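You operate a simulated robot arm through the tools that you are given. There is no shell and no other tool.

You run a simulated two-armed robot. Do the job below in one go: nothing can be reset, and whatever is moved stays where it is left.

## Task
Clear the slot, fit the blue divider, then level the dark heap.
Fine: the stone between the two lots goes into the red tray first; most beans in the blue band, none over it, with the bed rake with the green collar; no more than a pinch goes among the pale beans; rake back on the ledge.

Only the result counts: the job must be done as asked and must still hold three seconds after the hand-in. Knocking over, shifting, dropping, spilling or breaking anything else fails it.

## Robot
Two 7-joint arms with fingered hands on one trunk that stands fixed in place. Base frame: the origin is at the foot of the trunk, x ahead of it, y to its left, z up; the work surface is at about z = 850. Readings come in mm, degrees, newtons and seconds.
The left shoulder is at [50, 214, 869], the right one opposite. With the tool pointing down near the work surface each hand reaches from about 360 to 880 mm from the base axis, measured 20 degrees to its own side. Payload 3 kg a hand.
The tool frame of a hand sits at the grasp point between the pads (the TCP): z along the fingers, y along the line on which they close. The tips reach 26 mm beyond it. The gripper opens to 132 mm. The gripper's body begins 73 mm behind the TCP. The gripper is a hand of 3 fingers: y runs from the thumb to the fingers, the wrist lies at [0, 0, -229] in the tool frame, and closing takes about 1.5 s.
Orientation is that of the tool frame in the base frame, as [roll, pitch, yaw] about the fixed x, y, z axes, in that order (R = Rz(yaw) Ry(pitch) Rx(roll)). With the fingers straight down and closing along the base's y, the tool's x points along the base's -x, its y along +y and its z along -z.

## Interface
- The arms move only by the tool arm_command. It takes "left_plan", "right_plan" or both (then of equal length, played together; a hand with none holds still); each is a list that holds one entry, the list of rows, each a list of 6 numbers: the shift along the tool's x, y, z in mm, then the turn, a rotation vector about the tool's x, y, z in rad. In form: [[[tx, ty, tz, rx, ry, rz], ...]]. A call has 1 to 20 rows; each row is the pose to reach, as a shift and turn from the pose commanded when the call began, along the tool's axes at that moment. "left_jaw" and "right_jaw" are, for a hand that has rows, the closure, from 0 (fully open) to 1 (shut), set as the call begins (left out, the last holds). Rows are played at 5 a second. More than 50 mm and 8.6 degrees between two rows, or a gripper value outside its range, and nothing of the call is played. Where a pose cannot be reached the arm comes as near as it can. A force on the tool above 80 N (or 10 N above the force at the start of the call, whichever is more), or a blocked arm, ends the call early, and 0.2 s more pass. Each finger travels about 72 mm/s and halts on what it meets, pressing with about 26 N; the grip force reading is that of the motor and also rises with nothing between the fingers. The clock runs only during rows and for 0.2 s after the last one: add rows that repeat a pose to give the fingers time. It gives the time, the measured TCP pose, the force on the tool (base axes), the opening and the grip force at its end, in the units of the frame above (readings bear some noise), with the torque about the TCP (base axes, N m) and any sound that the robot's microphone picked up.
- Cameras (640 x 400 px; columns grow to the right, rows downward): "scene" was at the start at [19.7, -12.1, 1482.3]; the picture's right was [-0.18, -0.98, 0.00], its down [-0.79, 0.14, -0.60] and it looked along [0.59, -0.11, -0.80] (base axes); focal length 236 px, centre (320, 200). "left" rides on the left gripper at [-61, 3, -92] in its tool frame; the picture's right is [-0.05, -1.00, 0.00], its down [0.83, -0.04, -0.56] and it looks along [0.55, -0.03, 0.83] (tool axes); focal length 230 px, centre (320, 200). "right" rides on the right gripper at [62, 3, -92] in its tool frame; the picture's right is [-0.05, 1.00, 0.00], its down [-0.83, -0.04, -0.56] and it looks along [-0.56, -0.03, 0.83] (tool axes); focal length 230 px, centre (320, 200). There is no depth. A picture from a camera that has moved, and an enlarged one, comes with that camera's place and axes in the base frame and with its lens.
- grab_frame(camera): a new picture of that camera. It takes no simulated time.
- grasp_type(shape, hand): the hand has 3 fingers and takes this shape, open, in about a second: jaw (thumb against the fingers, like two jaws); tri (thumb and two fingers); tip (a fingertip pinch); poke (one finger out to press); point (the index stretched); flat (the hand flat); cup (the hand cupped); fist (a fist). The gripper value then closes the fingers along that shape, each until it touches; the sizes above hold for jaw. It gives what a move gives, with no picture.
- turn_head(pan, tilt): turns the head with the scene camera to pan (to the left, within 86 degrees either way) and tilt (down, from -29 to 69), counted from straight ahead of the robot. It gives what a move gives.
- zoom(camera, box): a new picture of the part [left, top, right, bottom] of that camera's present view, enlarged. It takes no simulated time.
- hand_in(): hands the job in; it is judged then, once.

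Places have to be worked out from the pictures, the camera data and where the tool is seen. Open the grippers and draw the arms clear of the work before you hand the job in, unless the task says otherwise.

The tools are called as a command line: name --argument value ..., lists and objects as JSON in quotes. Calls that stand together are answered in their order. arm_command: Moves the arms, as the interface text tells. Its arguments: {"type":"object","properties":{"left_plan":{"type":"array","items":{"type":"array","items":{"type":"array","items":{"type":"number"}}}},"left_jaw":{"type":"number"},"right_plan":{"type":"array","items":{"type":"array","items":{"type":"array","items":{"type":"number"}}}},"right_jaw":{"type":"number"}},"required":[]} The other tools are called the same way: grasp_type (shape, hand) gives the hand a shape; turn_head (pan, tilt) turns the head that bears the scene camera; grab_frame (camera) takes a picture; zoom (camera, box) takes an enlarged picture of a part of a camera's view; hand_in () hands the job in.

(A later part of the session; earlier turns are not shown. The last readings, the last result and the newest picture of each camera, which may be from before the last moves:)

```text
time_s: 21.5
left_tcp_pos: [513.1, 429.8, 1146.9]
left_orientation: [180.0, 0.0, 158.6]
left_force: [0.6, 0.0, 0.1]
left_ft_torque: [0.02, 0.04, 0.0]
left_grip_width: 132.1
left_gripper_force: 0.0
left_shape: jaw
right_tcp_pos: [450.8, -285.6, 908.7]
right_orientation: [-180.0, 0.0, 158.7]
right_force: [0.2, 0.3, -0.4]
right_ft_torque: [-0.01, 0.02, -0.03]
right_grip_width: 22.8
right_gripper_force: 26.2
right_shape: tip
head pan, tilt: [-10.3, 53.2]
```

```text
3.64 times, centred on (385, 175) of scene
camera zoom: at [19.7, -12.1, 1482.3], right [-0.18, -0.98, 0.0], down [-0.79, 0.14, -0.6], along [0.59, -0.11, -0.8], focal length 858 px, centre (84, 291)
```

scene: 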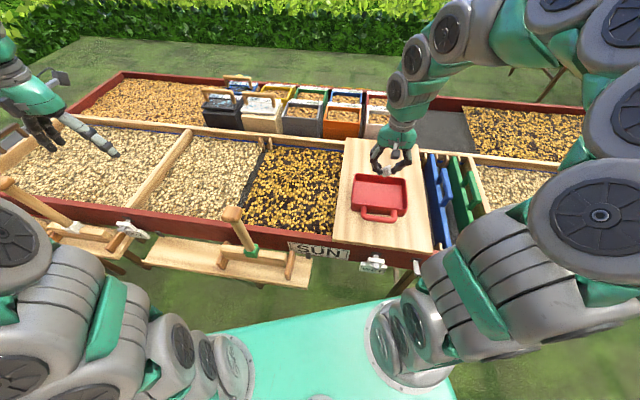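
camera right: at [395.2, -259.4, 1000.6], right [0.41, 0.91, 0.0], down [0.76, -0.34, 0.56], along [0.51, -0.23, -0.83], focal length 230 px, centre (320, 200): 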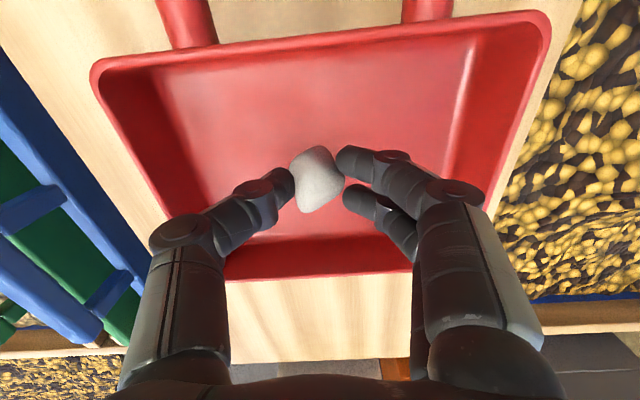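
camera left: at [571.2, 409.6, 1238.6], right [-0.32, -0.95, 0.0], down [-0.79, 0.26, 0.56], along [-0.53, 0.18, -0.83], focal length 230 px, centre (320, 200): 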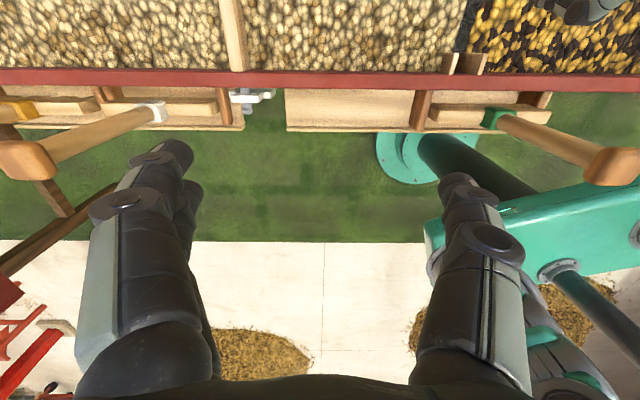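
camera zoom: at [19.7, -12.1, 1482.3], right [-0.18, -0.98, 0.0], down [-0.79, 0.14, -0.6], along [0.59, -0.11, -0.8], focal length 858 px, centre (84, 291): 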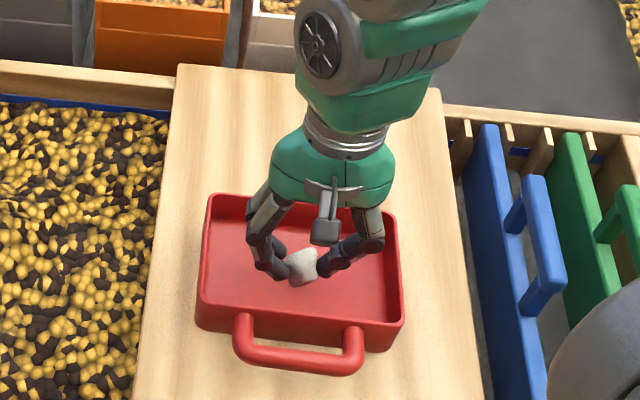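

The stone is centred over the tray floor. I lower slowly until near contact, then open a little to set it down.

arm_command --right_plan '[[[0, 0, 6, 0, 0, 0], [0, 0, 12, 0, 0, 0], [0, 0, 16, 0, 0, 0], [0, 0, 19, 0, 0, 0], [0, 0, 19, 0, 0, 0]]]' --right_jaw 1.0

grab_frame --camera "right"

```text
time_s: 22.8
left_tcp_pos: [513.4, 429.0, 1146.9]
left_orientation: [180.0, 0.1, 158.7]
left_force: [-1.1, 0.2, -0.4]
left_ft_torque: [0.0, 0.01, -0.01]
left_grip_width: 132.1
left_gripper_force: 0.0
left_shape: jaw
right_tcp_pos: [451.6, -284.2, 893.1]
right_orientation: [179.9, 0.3, 158.5]
right_force: [-11.4, 2.3, 42.8]
right_ft_torque: [0.22, 0.32, 0.15]
right_grip_width: 27.0
right_gripper_force: 26.1
right_shape: tip
head pan, tilt: [-10.3, 53.2]
stopped in row 5 (right hand): the force on the tool passed its limit at 81 N (the readings are from after the stop); the commanded pose is now the measured one
```

```text
taken
camera right: at [395.0, -259.0, 983.6], right [0.41, 0.91, 0.0], down [0.75, -0.34, 0.56], along [0.51, -0.23, -0.83], focal length 230 px, centre (320, 200)
```

right: 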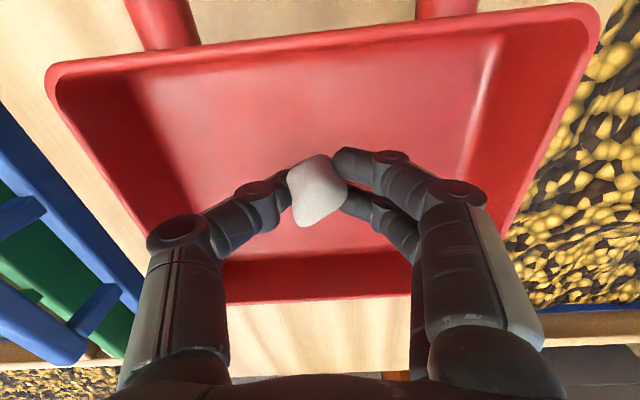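

The stone touched the tray floor. I ease up 2 mm and open the fingers gently.

arm_command --right_plan '[[[0, 0, -2, 0, 0, 0], [0, 0, -2, 0, 0, 0], [0, 0, -2, 0, 0, 0], [0, 0, -2, 0, 0, 0]]]' --right_jaw 0.6

grab_frame --camera "right"

```text
time_s: 23.8
left_tcp_pos: [511.7, 429.5, 1146.3]
left_orientation: [180.0, 0.1, 158.6]
left_force: [0.3, -0.4, -0.4]
left_ft_torque: [0.01, 0.02, -0.01]
left_grip_width: 132.1
left_gripper_force: 0.0
left_shape: jaw
right_tcp_pos: [453.2, -285.2, 892.0]
right_orientation: [179.8, 0.1, 158.5]
right_force: [0.5, -1.2, 21.3]
right_ft_torque: [-0.02, 0.01, -0.03]
right_grip_width: 48.0
right_gripper_force: 0.0
right_shape: tip
head pan, tilt: [-10.3, 53.2]
```

```text
taken
camera right: at [395.4, -259.3, 984.9], right [0.41, 0.91, 0.0], down [0.76, -0.34, 0.56], along [0.51, -0.23, -0.83], focal length 230 px, centre (320, 200)
```

right: 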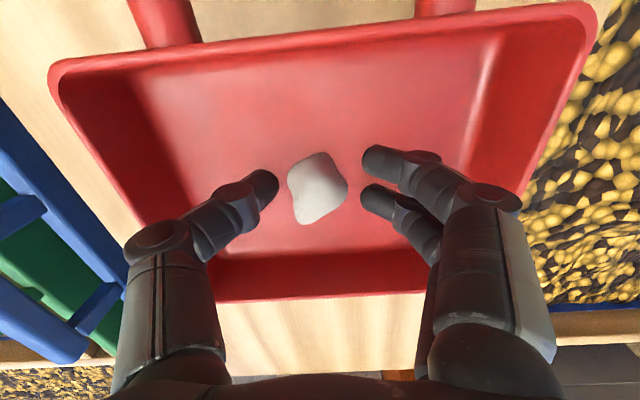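

The stone rests in the tray. I lift straight up and move toward the blue divider's handle, and set the hand to jaw.

arm_command --right_plan '[[[0, 0, -15, 0, 0, 0], [0, 0, -40, 0, 0, 0], [0, 0, -80, 0, 0, 0], [0, 0, -120, 0, 0, 0], [0, -30, -160, 0, 0, 0], [10, -70, -180, 0, 0, 0], [20, -110, -180, 0, 0, 0], [30, -140, -180, 0, 0, 0], [30, -170, -180, 0, 0, 0], [30, -170, -180, 0, 0, 0]]]' --right_jaw 0.6

grasp_type --hand "right" --shape "jaw"

grab_frame --camera "right"

grab_frame --camera "scene"

```text
time_s: 26.0
left_tcp_pos: [513.6, 429.6, 1147.9]
left_orientation: [-179.9, -0.1, 158.7]
left_force: [-1.1, 0.0, 0.4]
left_ft_torque: [0.0, -0.01, 0.02]
left_grip_width: 132.1
left_gripper_force: 0.1
left_shape: jaw
right_tcp_pos: [361.6, -431.9, 1072.1]
right_orientation: [179.9, 0.2, 158.5]
right_force: [-0.3, 0.6, 0.1]
right_ft_torque: [0.04, 0.02, -0.01]
right_grip_width: 52.4
right_gripper_force: 0.0
right_shape: tip
head pan, tilt: [-10.3, 53.2]
```

```text
time_s: 26.9
left_tcp_pos: [514.1, 429.8, 1147.6]
left_orientation: [179.9, 0.0, 158.7]
left_force: [-0.2, 0.6, 0.6]
left_ft_torque: [0.0, 0.01, 0.01]
left_grip_width: 131.7
left_gripper_force: 0.0
left_shape: jaw
right_tcp_pos: [361.6, -431.2, 1072.6]
right_orientation: [180.0, 0.2, 158.6]
right_force: [0.7, 0.3, 0.3]
right_ft_torque: [0.01, -0.01, -0.02]
right_grip_width: 132.0
right_gripper_force: 0.2
right_shape: jaw
head pan, tilt: [-10.3, 53.2]
```

```text
taken
camera right: at [305.2, -405.9, 1163.9], right [0.41, 0.91, 0.0], down [0.76, -0.34, 0.56], along [0.51, -0.23, -0.83], focal length 230 px, centre (320, 200)
```

right: 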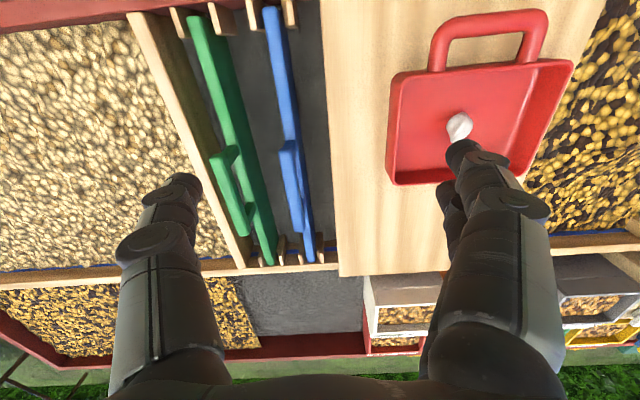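

```text
taken
```

scene: 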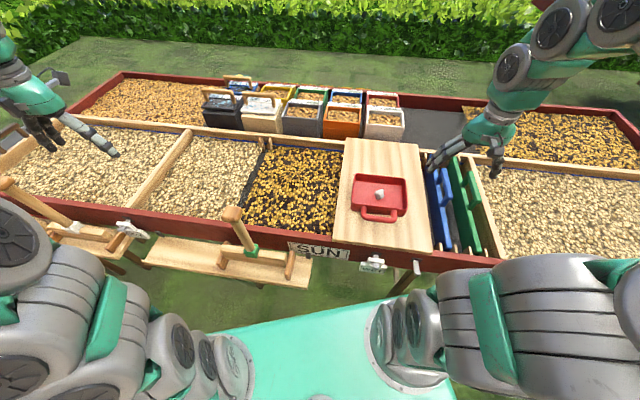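

The stone is in the tray and nothing else moved. I zoom on the blue divider from this view and from the scene camera to locate its handle.

zoom --camera "right" --box '[240, 0, 340, 280]'

zoom --camera "right" --box '[250, 120, 330, 270]'

zoom --camera "scene" --box '[415, 140, 515, 260]'

```text
1.43 times, centred on (290, 140) of right
camera zoom: at [305.2, -405.9, 1163.9], right [0.41, 0.91, 0.0], down [0.76, -0.34, 0.56], along [0.51, -0.23, -0.83], focal length 329 px, centre (363, 286)
```

zoom: 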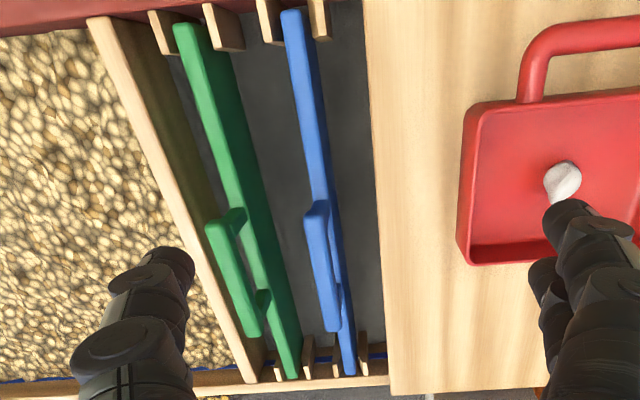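

```text
2.67 times, centred on (290, 195) of right
camera zoom: at [305.2, -405.9, 1163.9], right [0.41, 0.91, 0.0], down [0.76, -0.34, 0.56], along [0.51, -0.23, -0.83], focal length 614 px, centre (400, 213)
```

zoom: 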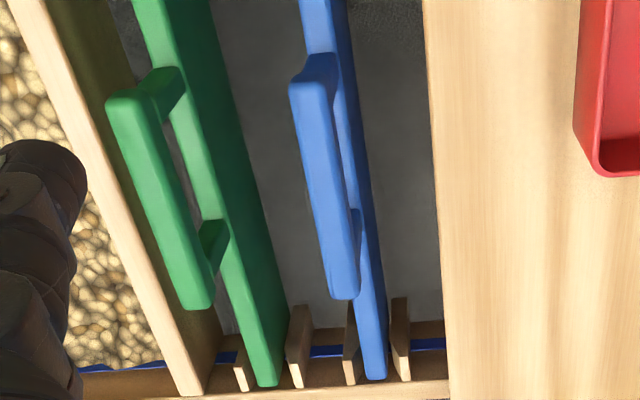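

```text
3.33 times, centred on (465, 200) of scene
camera zoom: at [19.7, -12.1, 1482.3], right [-0.18, -0.98, 0.0], down [-0.79, 0.14, -0.6], along [0.59, -0.11, -0.8], focal length 786 px, centre (-163, 200)
```

zoom: 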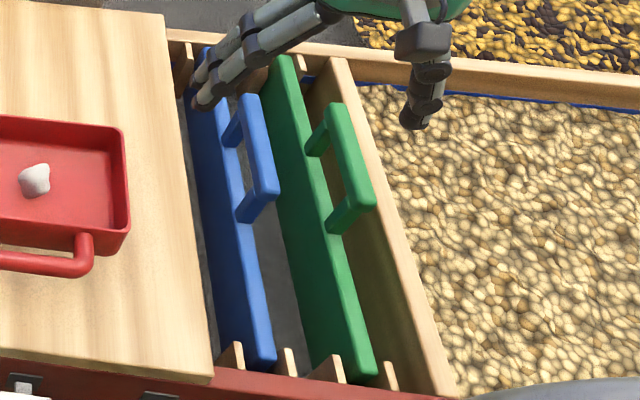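

I place the blue handle's bar at about (442,-507), top z≈904, running at about -19.3°. I move over it with a 72 mm opening to clear the green handle, stopping above for a check.

arm_command --right_plan '[[[-40, -16, 0, 0, 0, -0.01], [-80, -32, 0, 0, 0, -0.02], [-102.5, -41, 10, 0, 0, -0.038], [-102.5, -41, 40, 0, 0, -0.038], [-102.5, -41, 75, 0, 0, -0.038], [-102.5, -41, 100, 0, 0, -0.038], [-102.5, -41, 100, 0, 0, -0.038]]]' --right_jaw 0.45

grab_frame --camera "right"

zoom --camera "scene" --box '[390, 100, 530, 240]'

```text
time_s: 28.5
left_tcp_pos: [514.1, 430.1, 1147.9]
left_orientation: [180.0, 0.0, 158.5]
left_force: [-0.3, -0.3, 0.9]
left_ft_torque: [-0.01, 0.02, 0.01]
left_grip_width: 131.9
left_gripper_force: 0.0
left_shape: jaw
right_tcp_pos: [443.2, -507.9, 973.2]
right_orientation: [179.9, 0.2, 160.9]
right_force: [0.4, -0.5, 0.3]
right_ft_torque: [0.0, 0.0, 0.03]
right_grip_width: 73.5
right_gripper_force: 0.1
right_shape: jaw
head pan, tilt: [-10.3, 53.2]
```

```text
taken
camera right: at [385.3, -484.5, 1064.7], right [0.38, 0.93, 0.0], down [0.77, -0.31, 0.56], along [0.52, -0.21, -0.83], focal length 230 px, centre (320, 200)
```

right: 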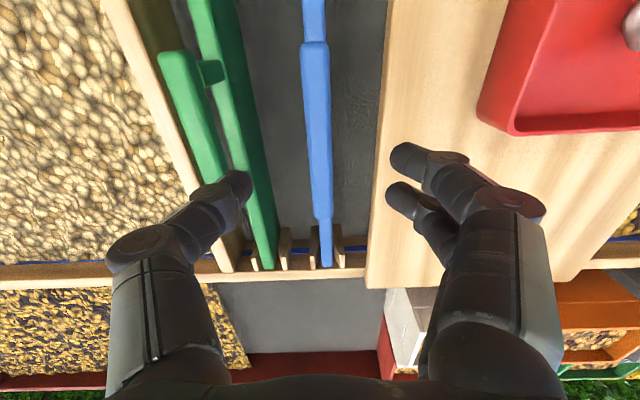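

```text
2.86 times, centred on (460, 170) of scene
camera zoom: at [19.7, -12.1, 1482.3], right [-0.18, -0.98, 0.0], down [-0.79, 0.14, -0.6], along [0.59, -0.11, -0.8], focal length 674 px, centre (-80, 286)
```

zoom: 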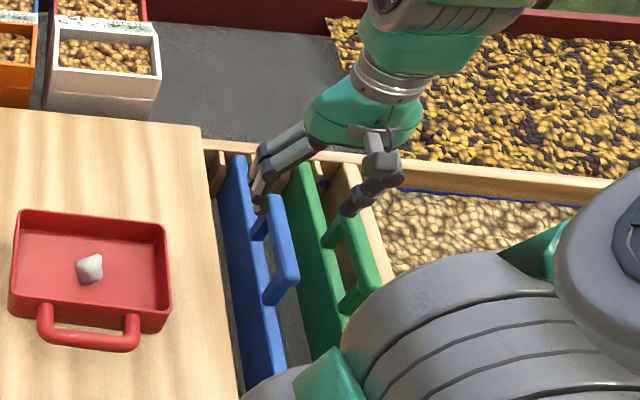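

The bar is centred under the TCP and parallel to the hand. I narrow the opening to about 46 mm to clear the green handle, then descend onto the bar.

arm_command --right_plan '[[[0, -1, 0, 0, 0, 0], [0, -1, 0, 0, 0, 0], [0, -1, 20, 0, 0, 0], [0, -1, 40, 0, 0, 0], [0, -1, 60, 0, 0, 0], [0, -1, 72, 0, 0, 0], [0, -1, 80, 0, 0, 0], [0, -1, 80, 0, 0, 0]]]' --right_jaw 0.65

grab_frame --camera "right"

zoom --camera "scene" --box '[400, 130, 500, 230]'

```text
time_s: 30.3
left_tcp_pos: [512.9, 429.8, 1147.2]
left_orientation: [-180.0, 0.0, 158.6]
left_force: [-0.5, -0.3, 0.1]
left_ft_torque: [-0.04, -0.01, -0.04]
left_grip_width: 132.1
left_gripper_force: 0.1
left_shape: jaw
right_tcp_pos: [441.5, -507.8, 893.2]
right_orientation: [180.0, 0.2, 160.7]
right_force: [0.2, -1.0, -0.7]
right_ft_torque: [0.03, 0.0, 0.01]
right_grip_width: 46.7
right_gripper_force: 0.1
right_shape: jaw
head pan, tilt: [-10.3, 53.2]
```

```text
taken
camera right: at [384.9, -485.0, 983.8], right [0.38, 0.93, 0.0], down [0.77, -0.31, 0.56], along [0.52, -0.21, -0.83], focal length 230 px, centre (320, 200)
```

right: 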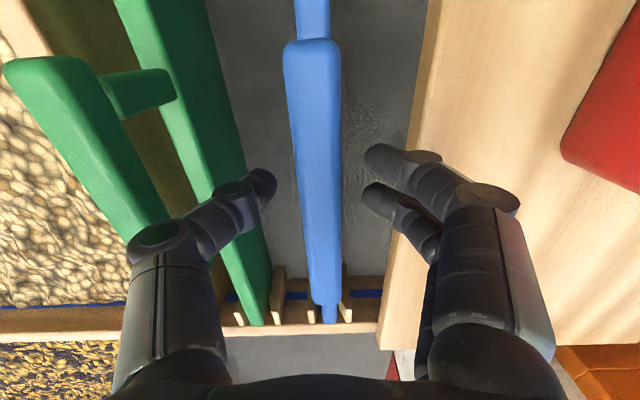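

```text
4.00 times, centred on (450, 180) of scene
camera zoom: at [19.7, -12.1, 1482.3], right [-0.18, -0.98, 0.0], down [-0.79, 0.14, -0.6], along [0.59, -0.11, -0.8], focal length 944 px, centre (-200, 280)
```

zoom: 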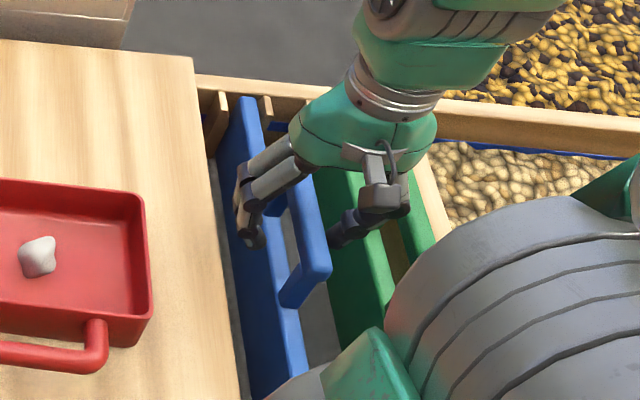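

The bar is centred between thumb and fingers with no contact. I close on it.

arm_command --right_plan '[[[0, 0, 0, 0, 0, 0], [0, 0, 0, 0, 0, 0], [0, 0, 0, 0, 0, 0], [0, 0, 0, 0, 0, 0], [0, 0, 0, 0, 0, 0], [0, 0, 0, 0, 0, 0]]]' --right_jaw 1.0

grab_frame --camera "right"

```text
time_s: 31.7
left_tcp_pos: [512.8, 430.7, 1146.2]
left_orientation: [-180.0, 0.0, 158.6]
left_force: [0.5, -0.2, -0.7]
left_ft_torque: [-0.01, 0.02, -0.01]
left_grip_width: 132.1
left_gripper_force: 0.0
left_shape: jaw
right_tcp_pos: [442.8, -507.6, 891.7]
right_orientation: [-180.0, 0.2, 160.8]
right_force: [-0.2, -1.4, 0.2]
right_ft_torque: [-0.02, -0.02, 0.04]
right_grip_width: 0.0
right_gripper_force: 26.1
right_shape: jaw
head pan, tilt: [-10.3, 53.2]
```

```text
taken
camera right: at [385.0, -485.0, 983.9], right [0.38, 0.93, 0.0], down [0.77, -0.31, 0.56], along [0.52, -0.21, -0.83], focal length 230 px, centre (320, 200)
```

right: 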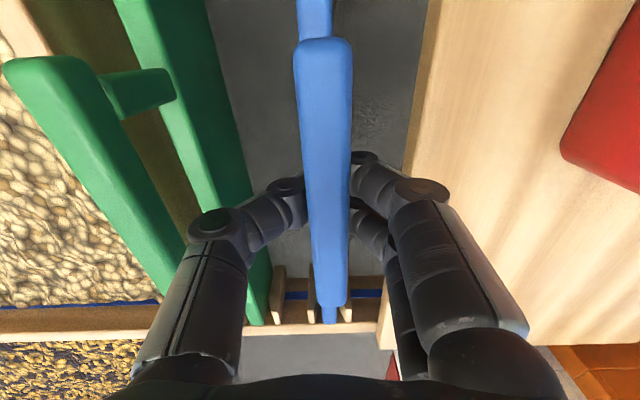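

The fingers report 0 mm, so they may have met beneath the bar instead of gripping its sides. I zoom in to see how the bar sits in the hand.

zoom --camera "right" --box '[240, 120, 440, 260]'

zoom --camera "scene" --box '[440, 150, 490, 220]'

zoom --camera "scene" --box '[410, 130, 510, 260]'

```text
2.86 times, centred on (340, 190) of right
camera zoom: at [385.0, -485.0, 983.9], right [0.38, 0.93, 0.0], down [0.77, -0.31, 0.56], along [0.52, -0.21, -0.83], focal length 657 px, centre (263, 229)
```

zoom: 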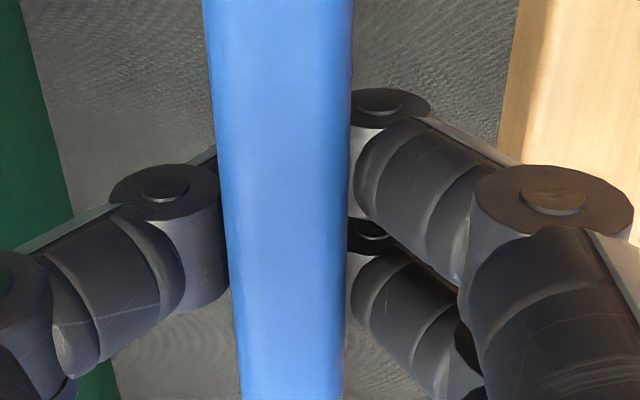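

```text
5.71 times, centred on (465, 185) of scene
camera zoom: at [19.7, -12.1, 1482.3], right [-0.18, -0.98, 0.0], down [-0.79, 0.14, -0.6], along [0.59, -0.11, -0.8], focal length 1348 px, centre (-509, 286)
```

zoom: 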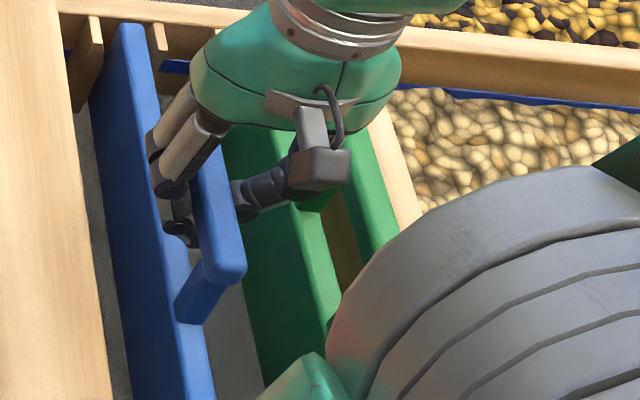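

```text
3.08 times, centred on (460, 195) of scene
camera zoom: at [19.7, -12.1, 1482.3], right [-0.18, -0.98, 0.0], down [-0.79, 0.14, -0.6], along [0.59, -0.11, -0.8], focal length 726 px, centre (-111, 215)
```

zoom: 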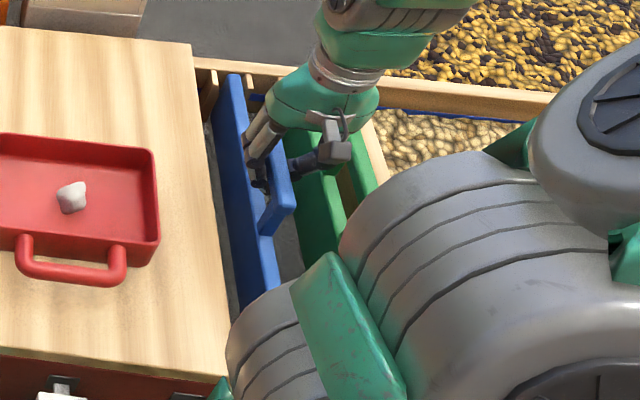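

Thumb and fingers wrap the bar with their tips closed beneath it, a hooked hold. I lift straight up 25 mm slowly and check how the plate follows.

arm_command --right_plan '[[[0, 0, -4, 0, 0, 0], [0, 0, -8, 0, 0, 0], [0, 0, -13, 0, 0, 0], [0, 0, -19, 0, 0, 0], [0, 0, -25, 0, 0, 0], [0, 0, -25, 0, 0, 0]]]' --right_jaw 1.0

grab_frame --camera "right"

zoom --camera "scene" --box '[410, 130, 510, 260]'

```text
time_s: 33.1
left_tcp_pos: [512.9, 430.4, 1146.7]
left_orientation: [180.0, 0.0, 158.6]
left_force: [0.7, -0.1, 0.0]
left_ft_torque: [0.02, -0.01, 0.0]
left_grip_width: 132.1
left_gripper_force: 0.0
left_shape: jaw
right_tcp_pos: [442.7, -509.0, 919.2]
right_orientation: [-180.0, 0.2, 160.8]
right_force: [-0.1, -0.2, -3.3]
right_ft_torque: [0.03, 0.01, 0.0]
right_grip_width: 0.0
right_gripper_force: 26.1
right_shape: jaw
head pan, tilt: [-10.3, 53.2]
```

```text
taken
camera right: at [384.3, -485.0, 1009.5], right [0.38, 0.93, 0.0], down [0.77, -0.31, 0.56], along [0.52, -0.21, -0.83], focal length 230 px, centre (320, 200)
```

right: 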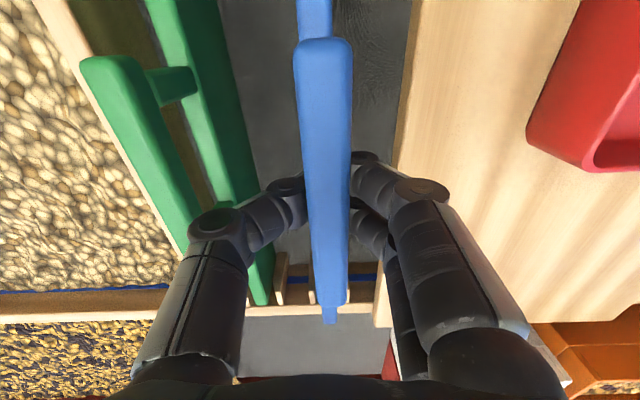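

```text
3.08 times, centred on (460, 195) of scene
camera zoom: at [19.7, -12.1, 1482.3], right [-0.18, -0.98, 0.0], down [-0.79, 0.14, -0.6], along [0.59, -0.11, -0.8], focal length 726 px, centre (-111, 215)
```

zoom: 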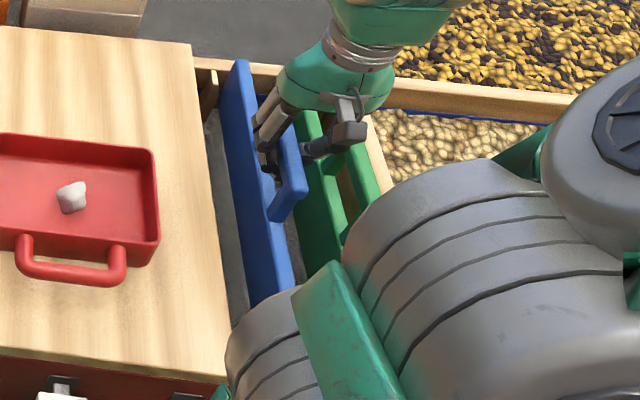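

The plate rises with the hand, weighs about 0.3 kg, and the bar hasn't slipped. I continue up to clear the guides, then examine the plate's pose in the hand.

arm_command --right_plan '[[[0, 0, -15, 0, 0, 0], [0, 0, -30, 0, 0, 0], [0, 0, -45, 0, 0, 0], [0, 0, -60, 0, 0, 0], [0, 0, -80, 0, 0, 0], [0, 0, -100, 0, 0, 0], [0, 0, -120, 0, 0, 0], [0, 0, -140, 0, 0, 0], [0, 0, -140, 0, 0, 0]]]' --right_jaw 1.0

grab_frame --camera "right"

grab_frame --camera "scene"

grab_frame --camera "left"

```text
time_s: 35.1
left_tcp_pos: [512.4, 429.3, 1148.1]
left_orientation: [-179.9, 0.0, 158.6]
left_force: [0.6, -0.3, 0.2]
left_ft_torque: [0.0, 0.0, -0.01]
left_grip_width: 131.5
left_gripper_force: 0.0
left_shape: jaw
right_tcp_pos: [441.7, -507.7, 1057.0]
right_orientation: [179.9, 0.3, 160.8]
right_force: [-0.3, -0.3, -3.4]
right_ft_torque: [-0.01, 0.01, 0.03]
right_grip_width: 0.0
right_gripper_force: 25.6
right_shape: jaw
head pan, tilt: [-10.3, 53.2]
```

```text
taken
camera right: at [383.9, -484.4, 1148.8], right [0.38, 0.93, 0.0], down [0.77, -0.31, 0.56], along [0.52, -0.21, -0.83], focal length 230 px, centre (320, 200)
```

right: 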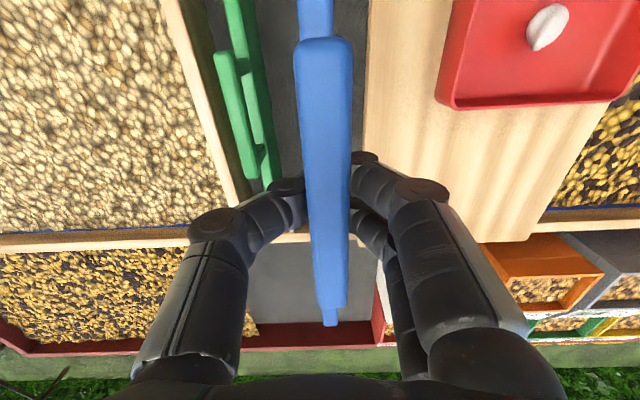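

```text
taken
```

scene: 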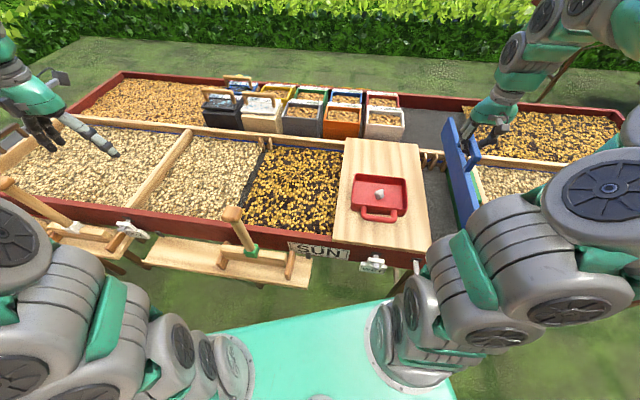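

```text
taken
camera left: at [571.3, 409.6, 1238.6], right [-0.32, -0.95, 0.0], down [-0.79, 0.26, 0.55], along [-0.53, 0.18, -0.83], focal length 230 px, centre (320, 200)
```

left: 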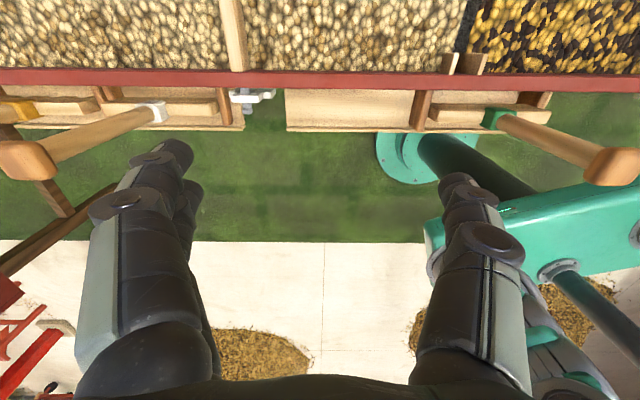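

The plate hangs well. I carry it sideways along the box's own axis, high over the tray and then a bit lower toward the slot, stopping about 20 mm short of being over it.

arm_command --right_plan '[[[0, 15, 0, 0, 0, 0], [0, 45, 0, 0, 0, 0], [0, 80, 0, 0, 0, 0], [0, 115, 0, 0, 0, 0], [0, 150, 0, 0, 0, 0], [0, 185, 0, 0, 0, 0], [0, 220, 0, 0, 0, 0], [0, 255, 0, 0, 0, 0], [0, 290, 0, 0, 0, 0], [0, 325, 0, 0, 0, 0], [0, 360, 0, 0, 0, 0], [0, 400, 8, 0, 0, 0], [0, 440, 16, 0, 0, 0], [0, 480, 24, 0, 0, 0], [0, 520, 32, 0, 0, 0], [0, 560, 40, 0, 0, 0], [0, 600, 48, 0, 0, 0], [0, 635, 54, 0, 0, 0], [0, 655, 57, 0, 0, 0], [0, 660, 57, 0, 0, 0]]]' --right_jaw 1.0

grab_frame --camera "right"

grab_frame --camera "scene"

grab_frame --camera "left"

```text
time_s: 39.3
left_tcp_pos: [513.2, 429.0, 1146.3]
left_orientation: [179.9, 0.0, 158.6]
left_force: [-0.1, 0.1, -0.5]
left_ft_torque: [-0.03, -0.02, -0.03]
left_grip_width: 131.9
left_gripper_force: 0.1
left_shape: jaw
right_tcp_pos: [659.5, 115.1, 1000.9]
right_orientation: [180.0, 0.2, 160.8]
right_force: [0.4, -0.1, -2.5]
right_ft_torque: [-0.05, -0.01, 0.02]
right_grip_width: 0.3
right_gripper_force: 25.5
right_shape: jaw
head pan, tilt: [-10.3, 53.2]
```

```text
taken
camera right: at [601.7, 138.6, 1092.7], right [0.38, 0.93, 0.0], down [0.77, -0.31, 0.56], along [0.52, -0.21, -0.83], focal length 230 px, centre (320, 200)
```

right: 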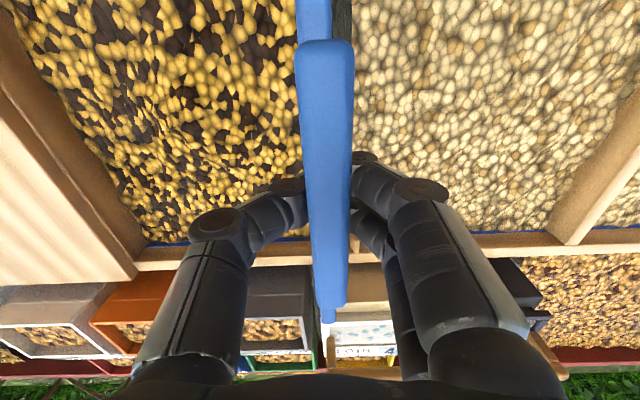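

```text
taken
```

scene: 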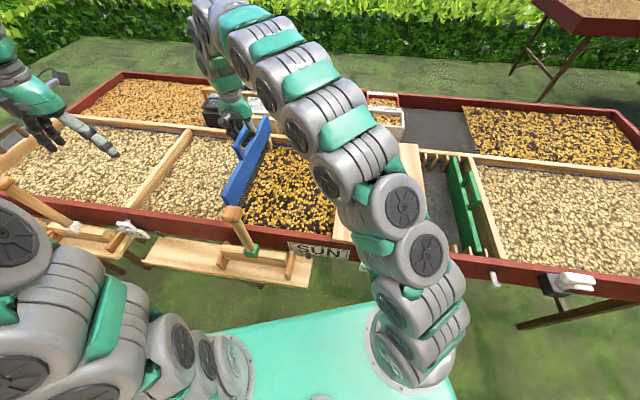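

```text
taken
camera left: at [571.3, 409.6, 1238.6], right [-0.32, -0.95, 0.0], down [-0.79, 0.26, 0.55], along [-0.53, 0.18, -0.83], focal length 230 px, centre (320, 200)
```

left: 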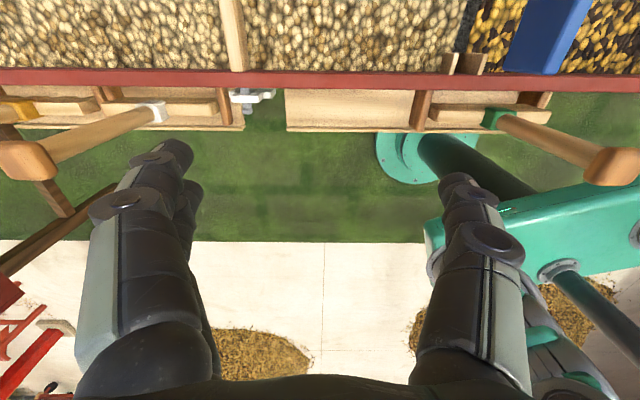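

I zoom on both ends of the slot and bring the left camera somewhat closer for a view straight onto the front guides.

arm_command --left_plan '[[[-25, -22, 0, 0, 0, 0], [-50, -44, 0, 0, 0, 0], [-76, -67, 0, 0, 0, 0], [-76, -67, 0, 0, 0, 0]]]'

grab_frame --camera "left"

zoom --camera "scene" --box '[210, 110, 290, 220]'

zoom --camera "right" --box '[280, 200, 420, 400]'

```text
time_s: 40.3
left_tcp_pos: [559.3, 338.2, 1148.4]
left_orientation: [180.0, 0.1, 158.5]
left_force: [-0.3, -0.2, 0.0]
left_ft_torque: [-0.01, 0.03, -0.01]
left_grip_width: 131.5
left_gripper_force: 0.1
left_shape: jaw
right_tcp_pos: [660.0, 113.6, 1002.1]
right_orientation: [-180.0, 0.1, 160.9]
right_force: [0.4, -0.2, -3.3]
right_ft_torque: [0.04, 0.01, 0.0]
right_grip_width: 0.1
right_gripper_force: 26.0
right_shape: jaw
head pan, tilt: [-10.3, 53.2]
```

```text
taken
camera left: at [617.6, 319.4, 1238.9], right [-0.32, -0.95, 0.0], down [-0.79, 0.26, 0.55], along [-0.53, 0.18, -0.83], focal length 230 px, centre (320, 200)
```

left: 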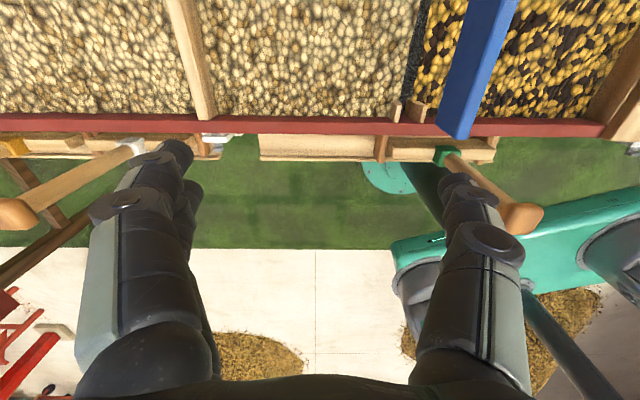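

```text
3.64 times, centred on (250, 165) of scene
camera zoom: at [19.7, -12.1, 1482.3], right [-0.18, -0.98, 0.0], down [-0.79, 0.14, -0.6], along [0.59, -0.11, -0.8], focal length 858 px, centre (574, 327)
```

zoom: 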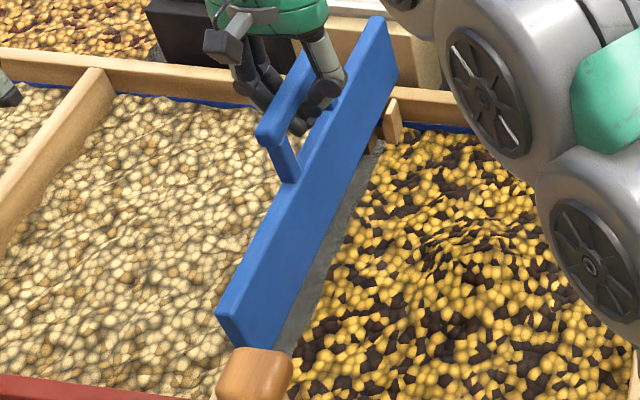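

```text
2.00 times, centred on (350, 300) of right
camera zoom: at [601.7, 138.3, 1092.6], right [0.38, 0.93, 0.0], down [0.77, -0.31, 0.56], along [0.52, -0.21, -0.83], focal length 460 px, centre (260, 0)
```

zoom: 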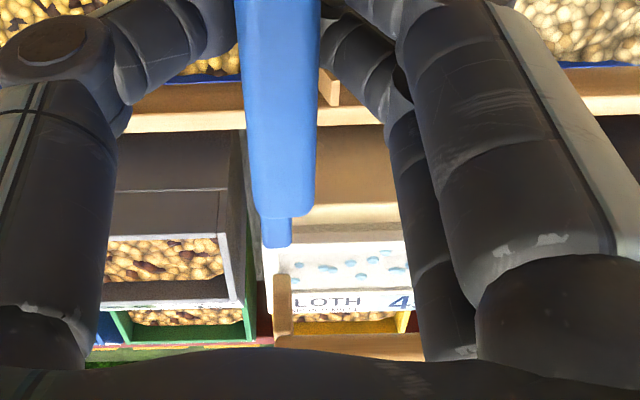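

I zoom in the left view on the front guides and the plate's near end.

zoom --camera "left" --box '[370, 0, 530, 150]'

zoom --camera "scene" --box '[285, 110, 325, 160]'

zoom --camera "scene" --box '[210, 110, 270, 160]'

```text
2.67 times, centred on (450, 75) of left
camera zoom: at [617.6, 319.4, 1238.9], right [-0.32, -0.95, 0.0], down [-0.79, 0.26, 0.55], along [-0.53, 0.18, -0.83], focal length 614 px, centre (-27, 533)
```

zoom: 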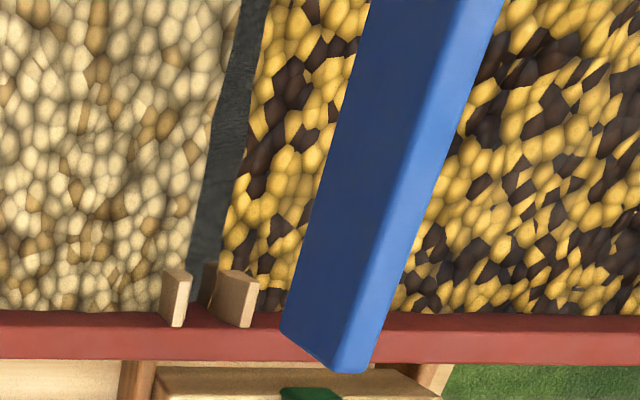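

```text
8.00 times, centred on (305, 135) of scene
camera zoom: at [19.7, -12.1, 1482.3], right [-0.18, -0.98, 0.0], down [-0.79, 0.14, -0.6], along [0.59, -0.11, -0.8], focal length 1888 px, centre (440, 720)
```

zoom: 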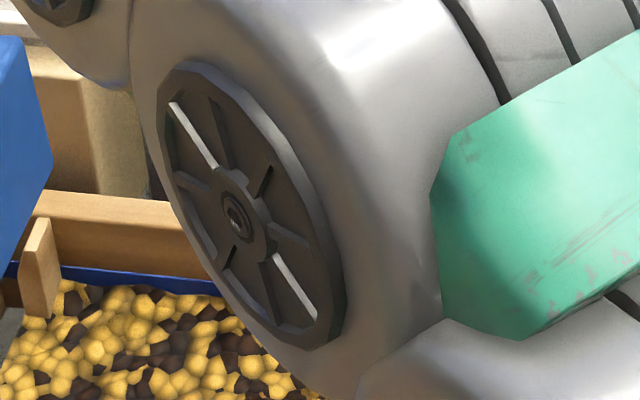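

```text
8.00 times, centred on (240, 135) of scene
camera zoom: at [19.7, -12.1, 1482.3], right [-0.18, -0.98, 0.0], down [-0.79, 0.14, -0.6], along [0.59, -0.11, -0.8], focal length 1888 px, centre (960, 720)
```

zoom: 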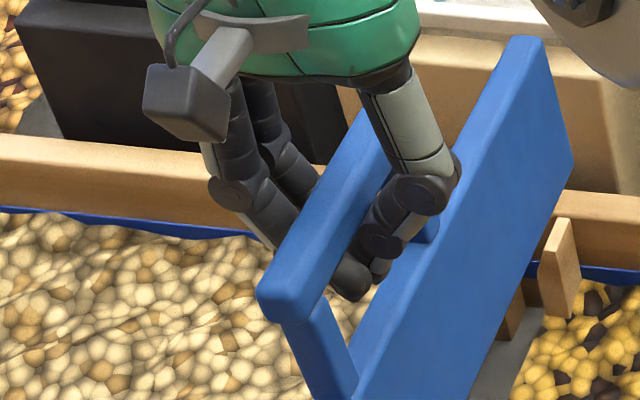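

The plate yaw matches, but it leans about 3° in the hand (bar about 3.5 mm left of the plate's top). I zoom on the right camera's view of the slot beside the plate to get the remaining sideways offset.

zoom --camera "right" --box '[280, 0, 380, 60]'

zoom --camera "right" --box '[290, 210, 390, 280]'

zoom --camera "scene" --box '[215, 170, 275, 220]'

```text
6.40 times, centred on (330, 30) of right
camera zoom: at [601.7, 138.3, 1092.6], right [0.38, 0.93, 0.0], down [0.77, -0.31, 0.56], along [0.52, -0.21, -0.83], focal length 1472 px, centre (256, 1288)
```

zoom: 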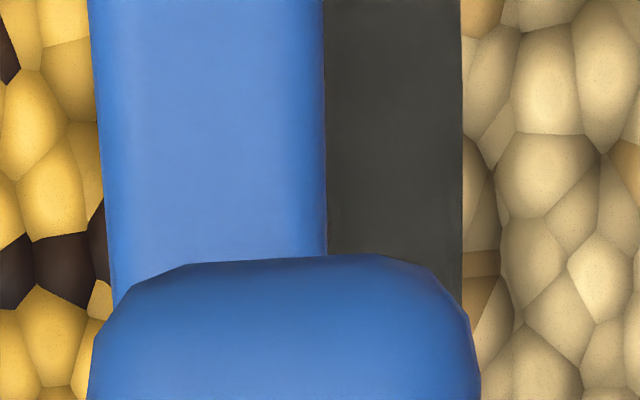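

```text
5.71 times, centred on (340, 245) of right
camera zoom: at [601.7, 138.3, 1092.6], right [0.38, 0.93, 0.0], down [0.77, -0.31, 0.56], along [0.52, -0.21, -0.83], focal length 1315 px, centre (206, -57)
```

zoom: 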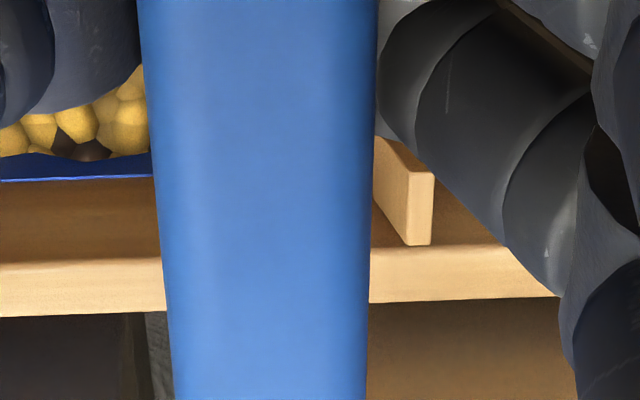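

```text
8.00 times, centred on (245, 195) of scene
camera zoom: at [19.7, -12.1, 1482.3], right [-0.18, -0.98, 0.0], down [-0.79, 0.14, -0.6], along [0.59, -0.11, -0.8], focal length 1888 px, centre (920, 240)
```

zoom: 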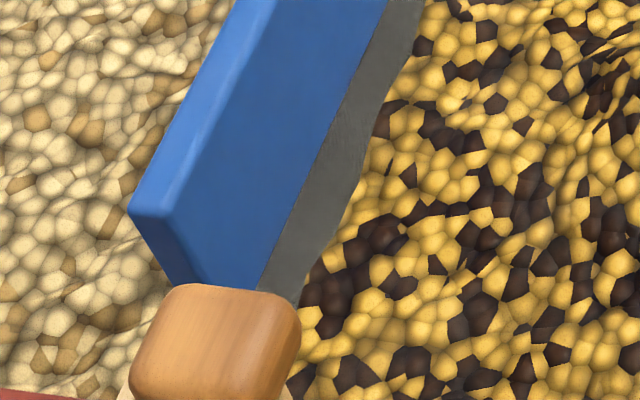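

The slot centre lies about 27.5 mm to the left of the TCP at both ends, so the plate needs about +24 mm once straightened. To pin the box's heading (for the lengthwise fit) I zoom on the long rear rail at both sides.

zoom --camera "scene" --box '[75, 105, 135, 145]'

zoom --camera "scene" --box '[570, 150, 630, 190]'

zoom --camera "scene" --box '[415, 140, 495, 190]'

zoom --camera "scene" --box '[410, 210, 510, 270]'

```text
10.00 times, centred on (105, 125) of scene
camera zoom: at [19.7, -12.1, 1482.3], right [-0.18, -0.98, 0.0], down [-0.79, 0.14, -0.6], along [0.59, -0.11, -0.8], focal length 2360 px, centre (2470, 950)
```

zoom: 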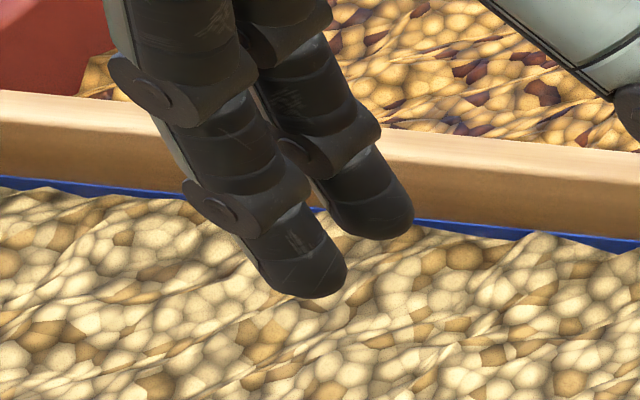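

```text
10.00 times, centred on (600, 170) of scene
camera zoom: at [19.7, -12.1, 1482.3], right [-0.18, -0.98, 0.0], down [-0.79, 0.14, -0.6], along [0.59, -0.11, -0.8], focal length 2360 px, centre (-2480, 500)
```

zoom: 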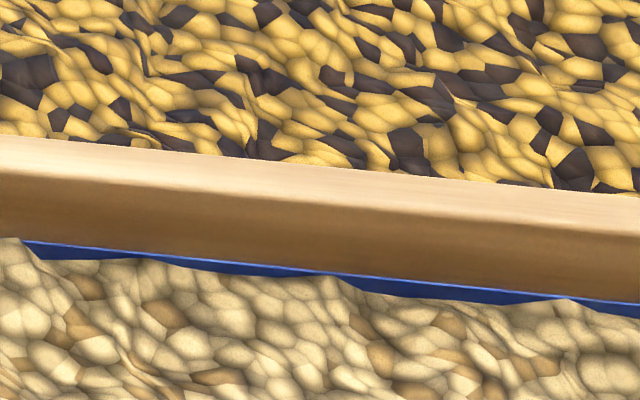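

```text
8.00 times, centred on (455, 165) of scene
camera zoom: at [19.7, -12.1, 1482.3], right [-0.18, -0.98, 0.0], down [-0.79, 0.14, -0.6], along [0.59, -0.11, -0.8], focal length 1888 px, centre (-760, 480)
```

zoom: 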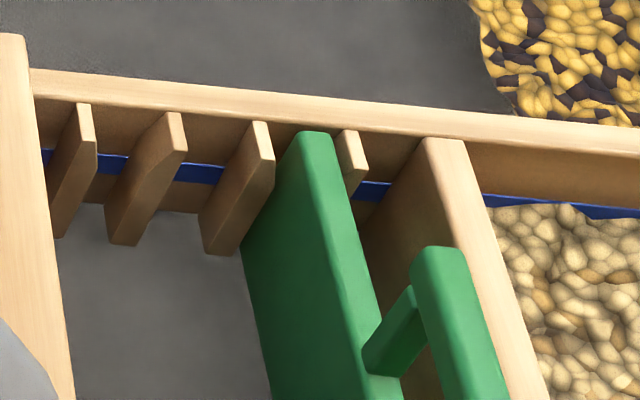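

```text
6.40 times, centred on (460, 240) of scene
camera zoom: at [19.7, -12.1, 1482.3], right [-0.18, -0.98, 0.0], down [-0.79, 0.14, -0.6], along [0.59, -0.11, -0.8], focal length 1510 px, centre (-576, -56)
```

zoom: 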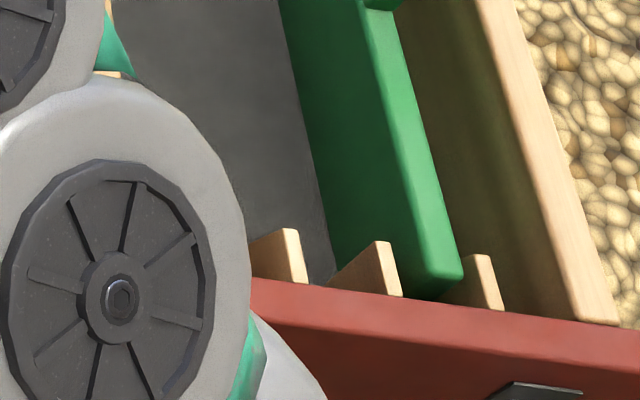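

The box heading comes out at -19.05°, so the carry drifted about 2.5 mm forward. I correct that, shift 24 mm to the slot, and roll the hand 2.9° to bring the plate upright.

arm_command --right_plan '[[[1, 8, 0, -0.017, 0, 0], [2.5, 16, 0, -0.034, 0, 0], [2.5, 24, 0, -0.05, 0, 0], [2.5, 24, 0, -0.05, 0, 0], [2.5, 24, 0, -0.05, 0, 0]]]' --right_jaw 1.0

grab_frame --camera "right"

zoom --camera "right" --box '[280, 0, 380, 60]'

zoom --camera "right" --box '[270, 210, 390, 330]'

zoom --camera "left" --box '[370, 0, 530, 150]'

zoom --camera "scene" --box '[190, 110, 310, 230]'

```text
time_s: 41.5
left_tcp_pos: [560.3, 340.1, 1146.9]
left_orientation: [-179.9, 0.0, 158.6]
left_force: [-0.5, -0.2, -0.1]
left_ft_torque: [-0.01, 0.01, 0.03]
left_grip_width: 131.6
left_gripper_force: 0.0
left_shape: jaw
right_tcp_pos: [665.3, 138.2, 1002.2]
right_orientation: [177.1, 0.1, 160.8]
right_force: [0.0, 0.0, -2.9]
right_ft_torque: [-0.02, 0.01, 0.02]
right_grip_width: 0.0
right_gripper_force: 26.0
right_shape: jaw
head pan, tilt: [-10.3, 53.2]
```

```text
taken
camera right: at [605.9, 156.8, 1093.4], right [0.38, 0.92, 0.05], down [0.76, -0.34, 0.56], along [0.53, -0.17, -0.83], focal length 230 px, centre (320, 200)
```

right: 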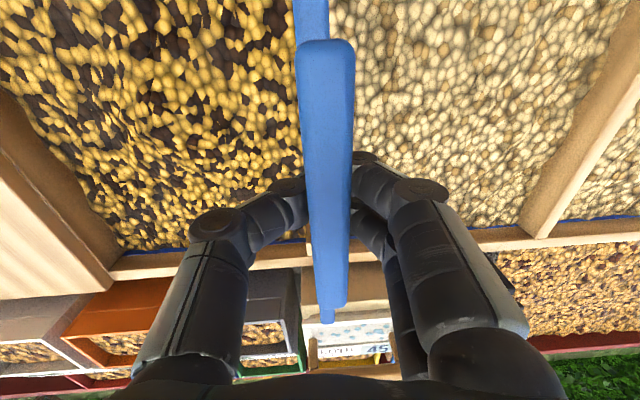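

```text
6.40 times, centred on (330, 30) of right
camera zoom: at [605.9, 156.8, 1093.4], right [0.38, 0.92, 0.05], down [0.76, -0.34, 0.56], along [0.53, -0.17, -0.83], focal length 1472 px, centre (256, 1288)
```

zoom: 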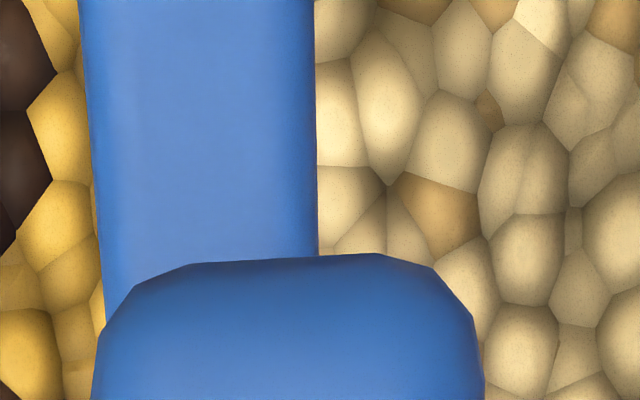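

```text
3.33 times, centred on (330, 270) of right
camera zoom: at [605.9, 156.8, 1093.4], right [0.38, 0.92, 0.05], down [0.76, -0.34, 0.56], along [0.53, -0.17, -0.83], focal length 767 px, centre (287, -33)
```

zoom: 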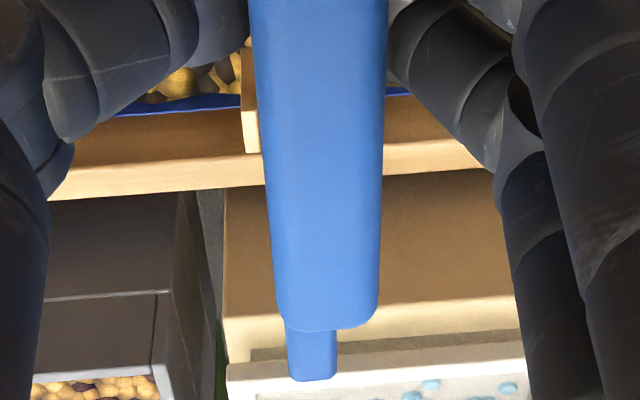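

```text
2.67 times, centred on (450, 75) of left
camera zoom: at [617.6, 319.7, 1239.0], right [-0.32, -0.95, 0.0], down [-0.79, 0.26, 0.55], along [-0.53, 0.18, -0.83], focal length 614 px, centre (-27, 533)
```

zoom: 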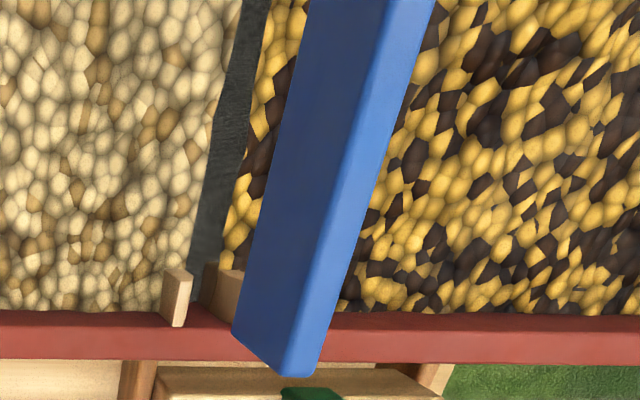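

```text
3.33 times, centred on (250, 170) of scene
camera zoom: at [19.8, -12.1, 1482.3], right [-0.18, -0.98, 0.0], down [-0.79, 0.14, -0.6], along [0.59, -0.11, -0.8], focal length 786 px, centre (553, 300)
```

zoom: 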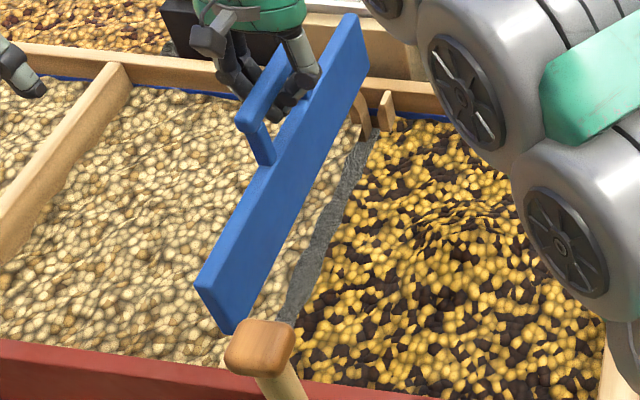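

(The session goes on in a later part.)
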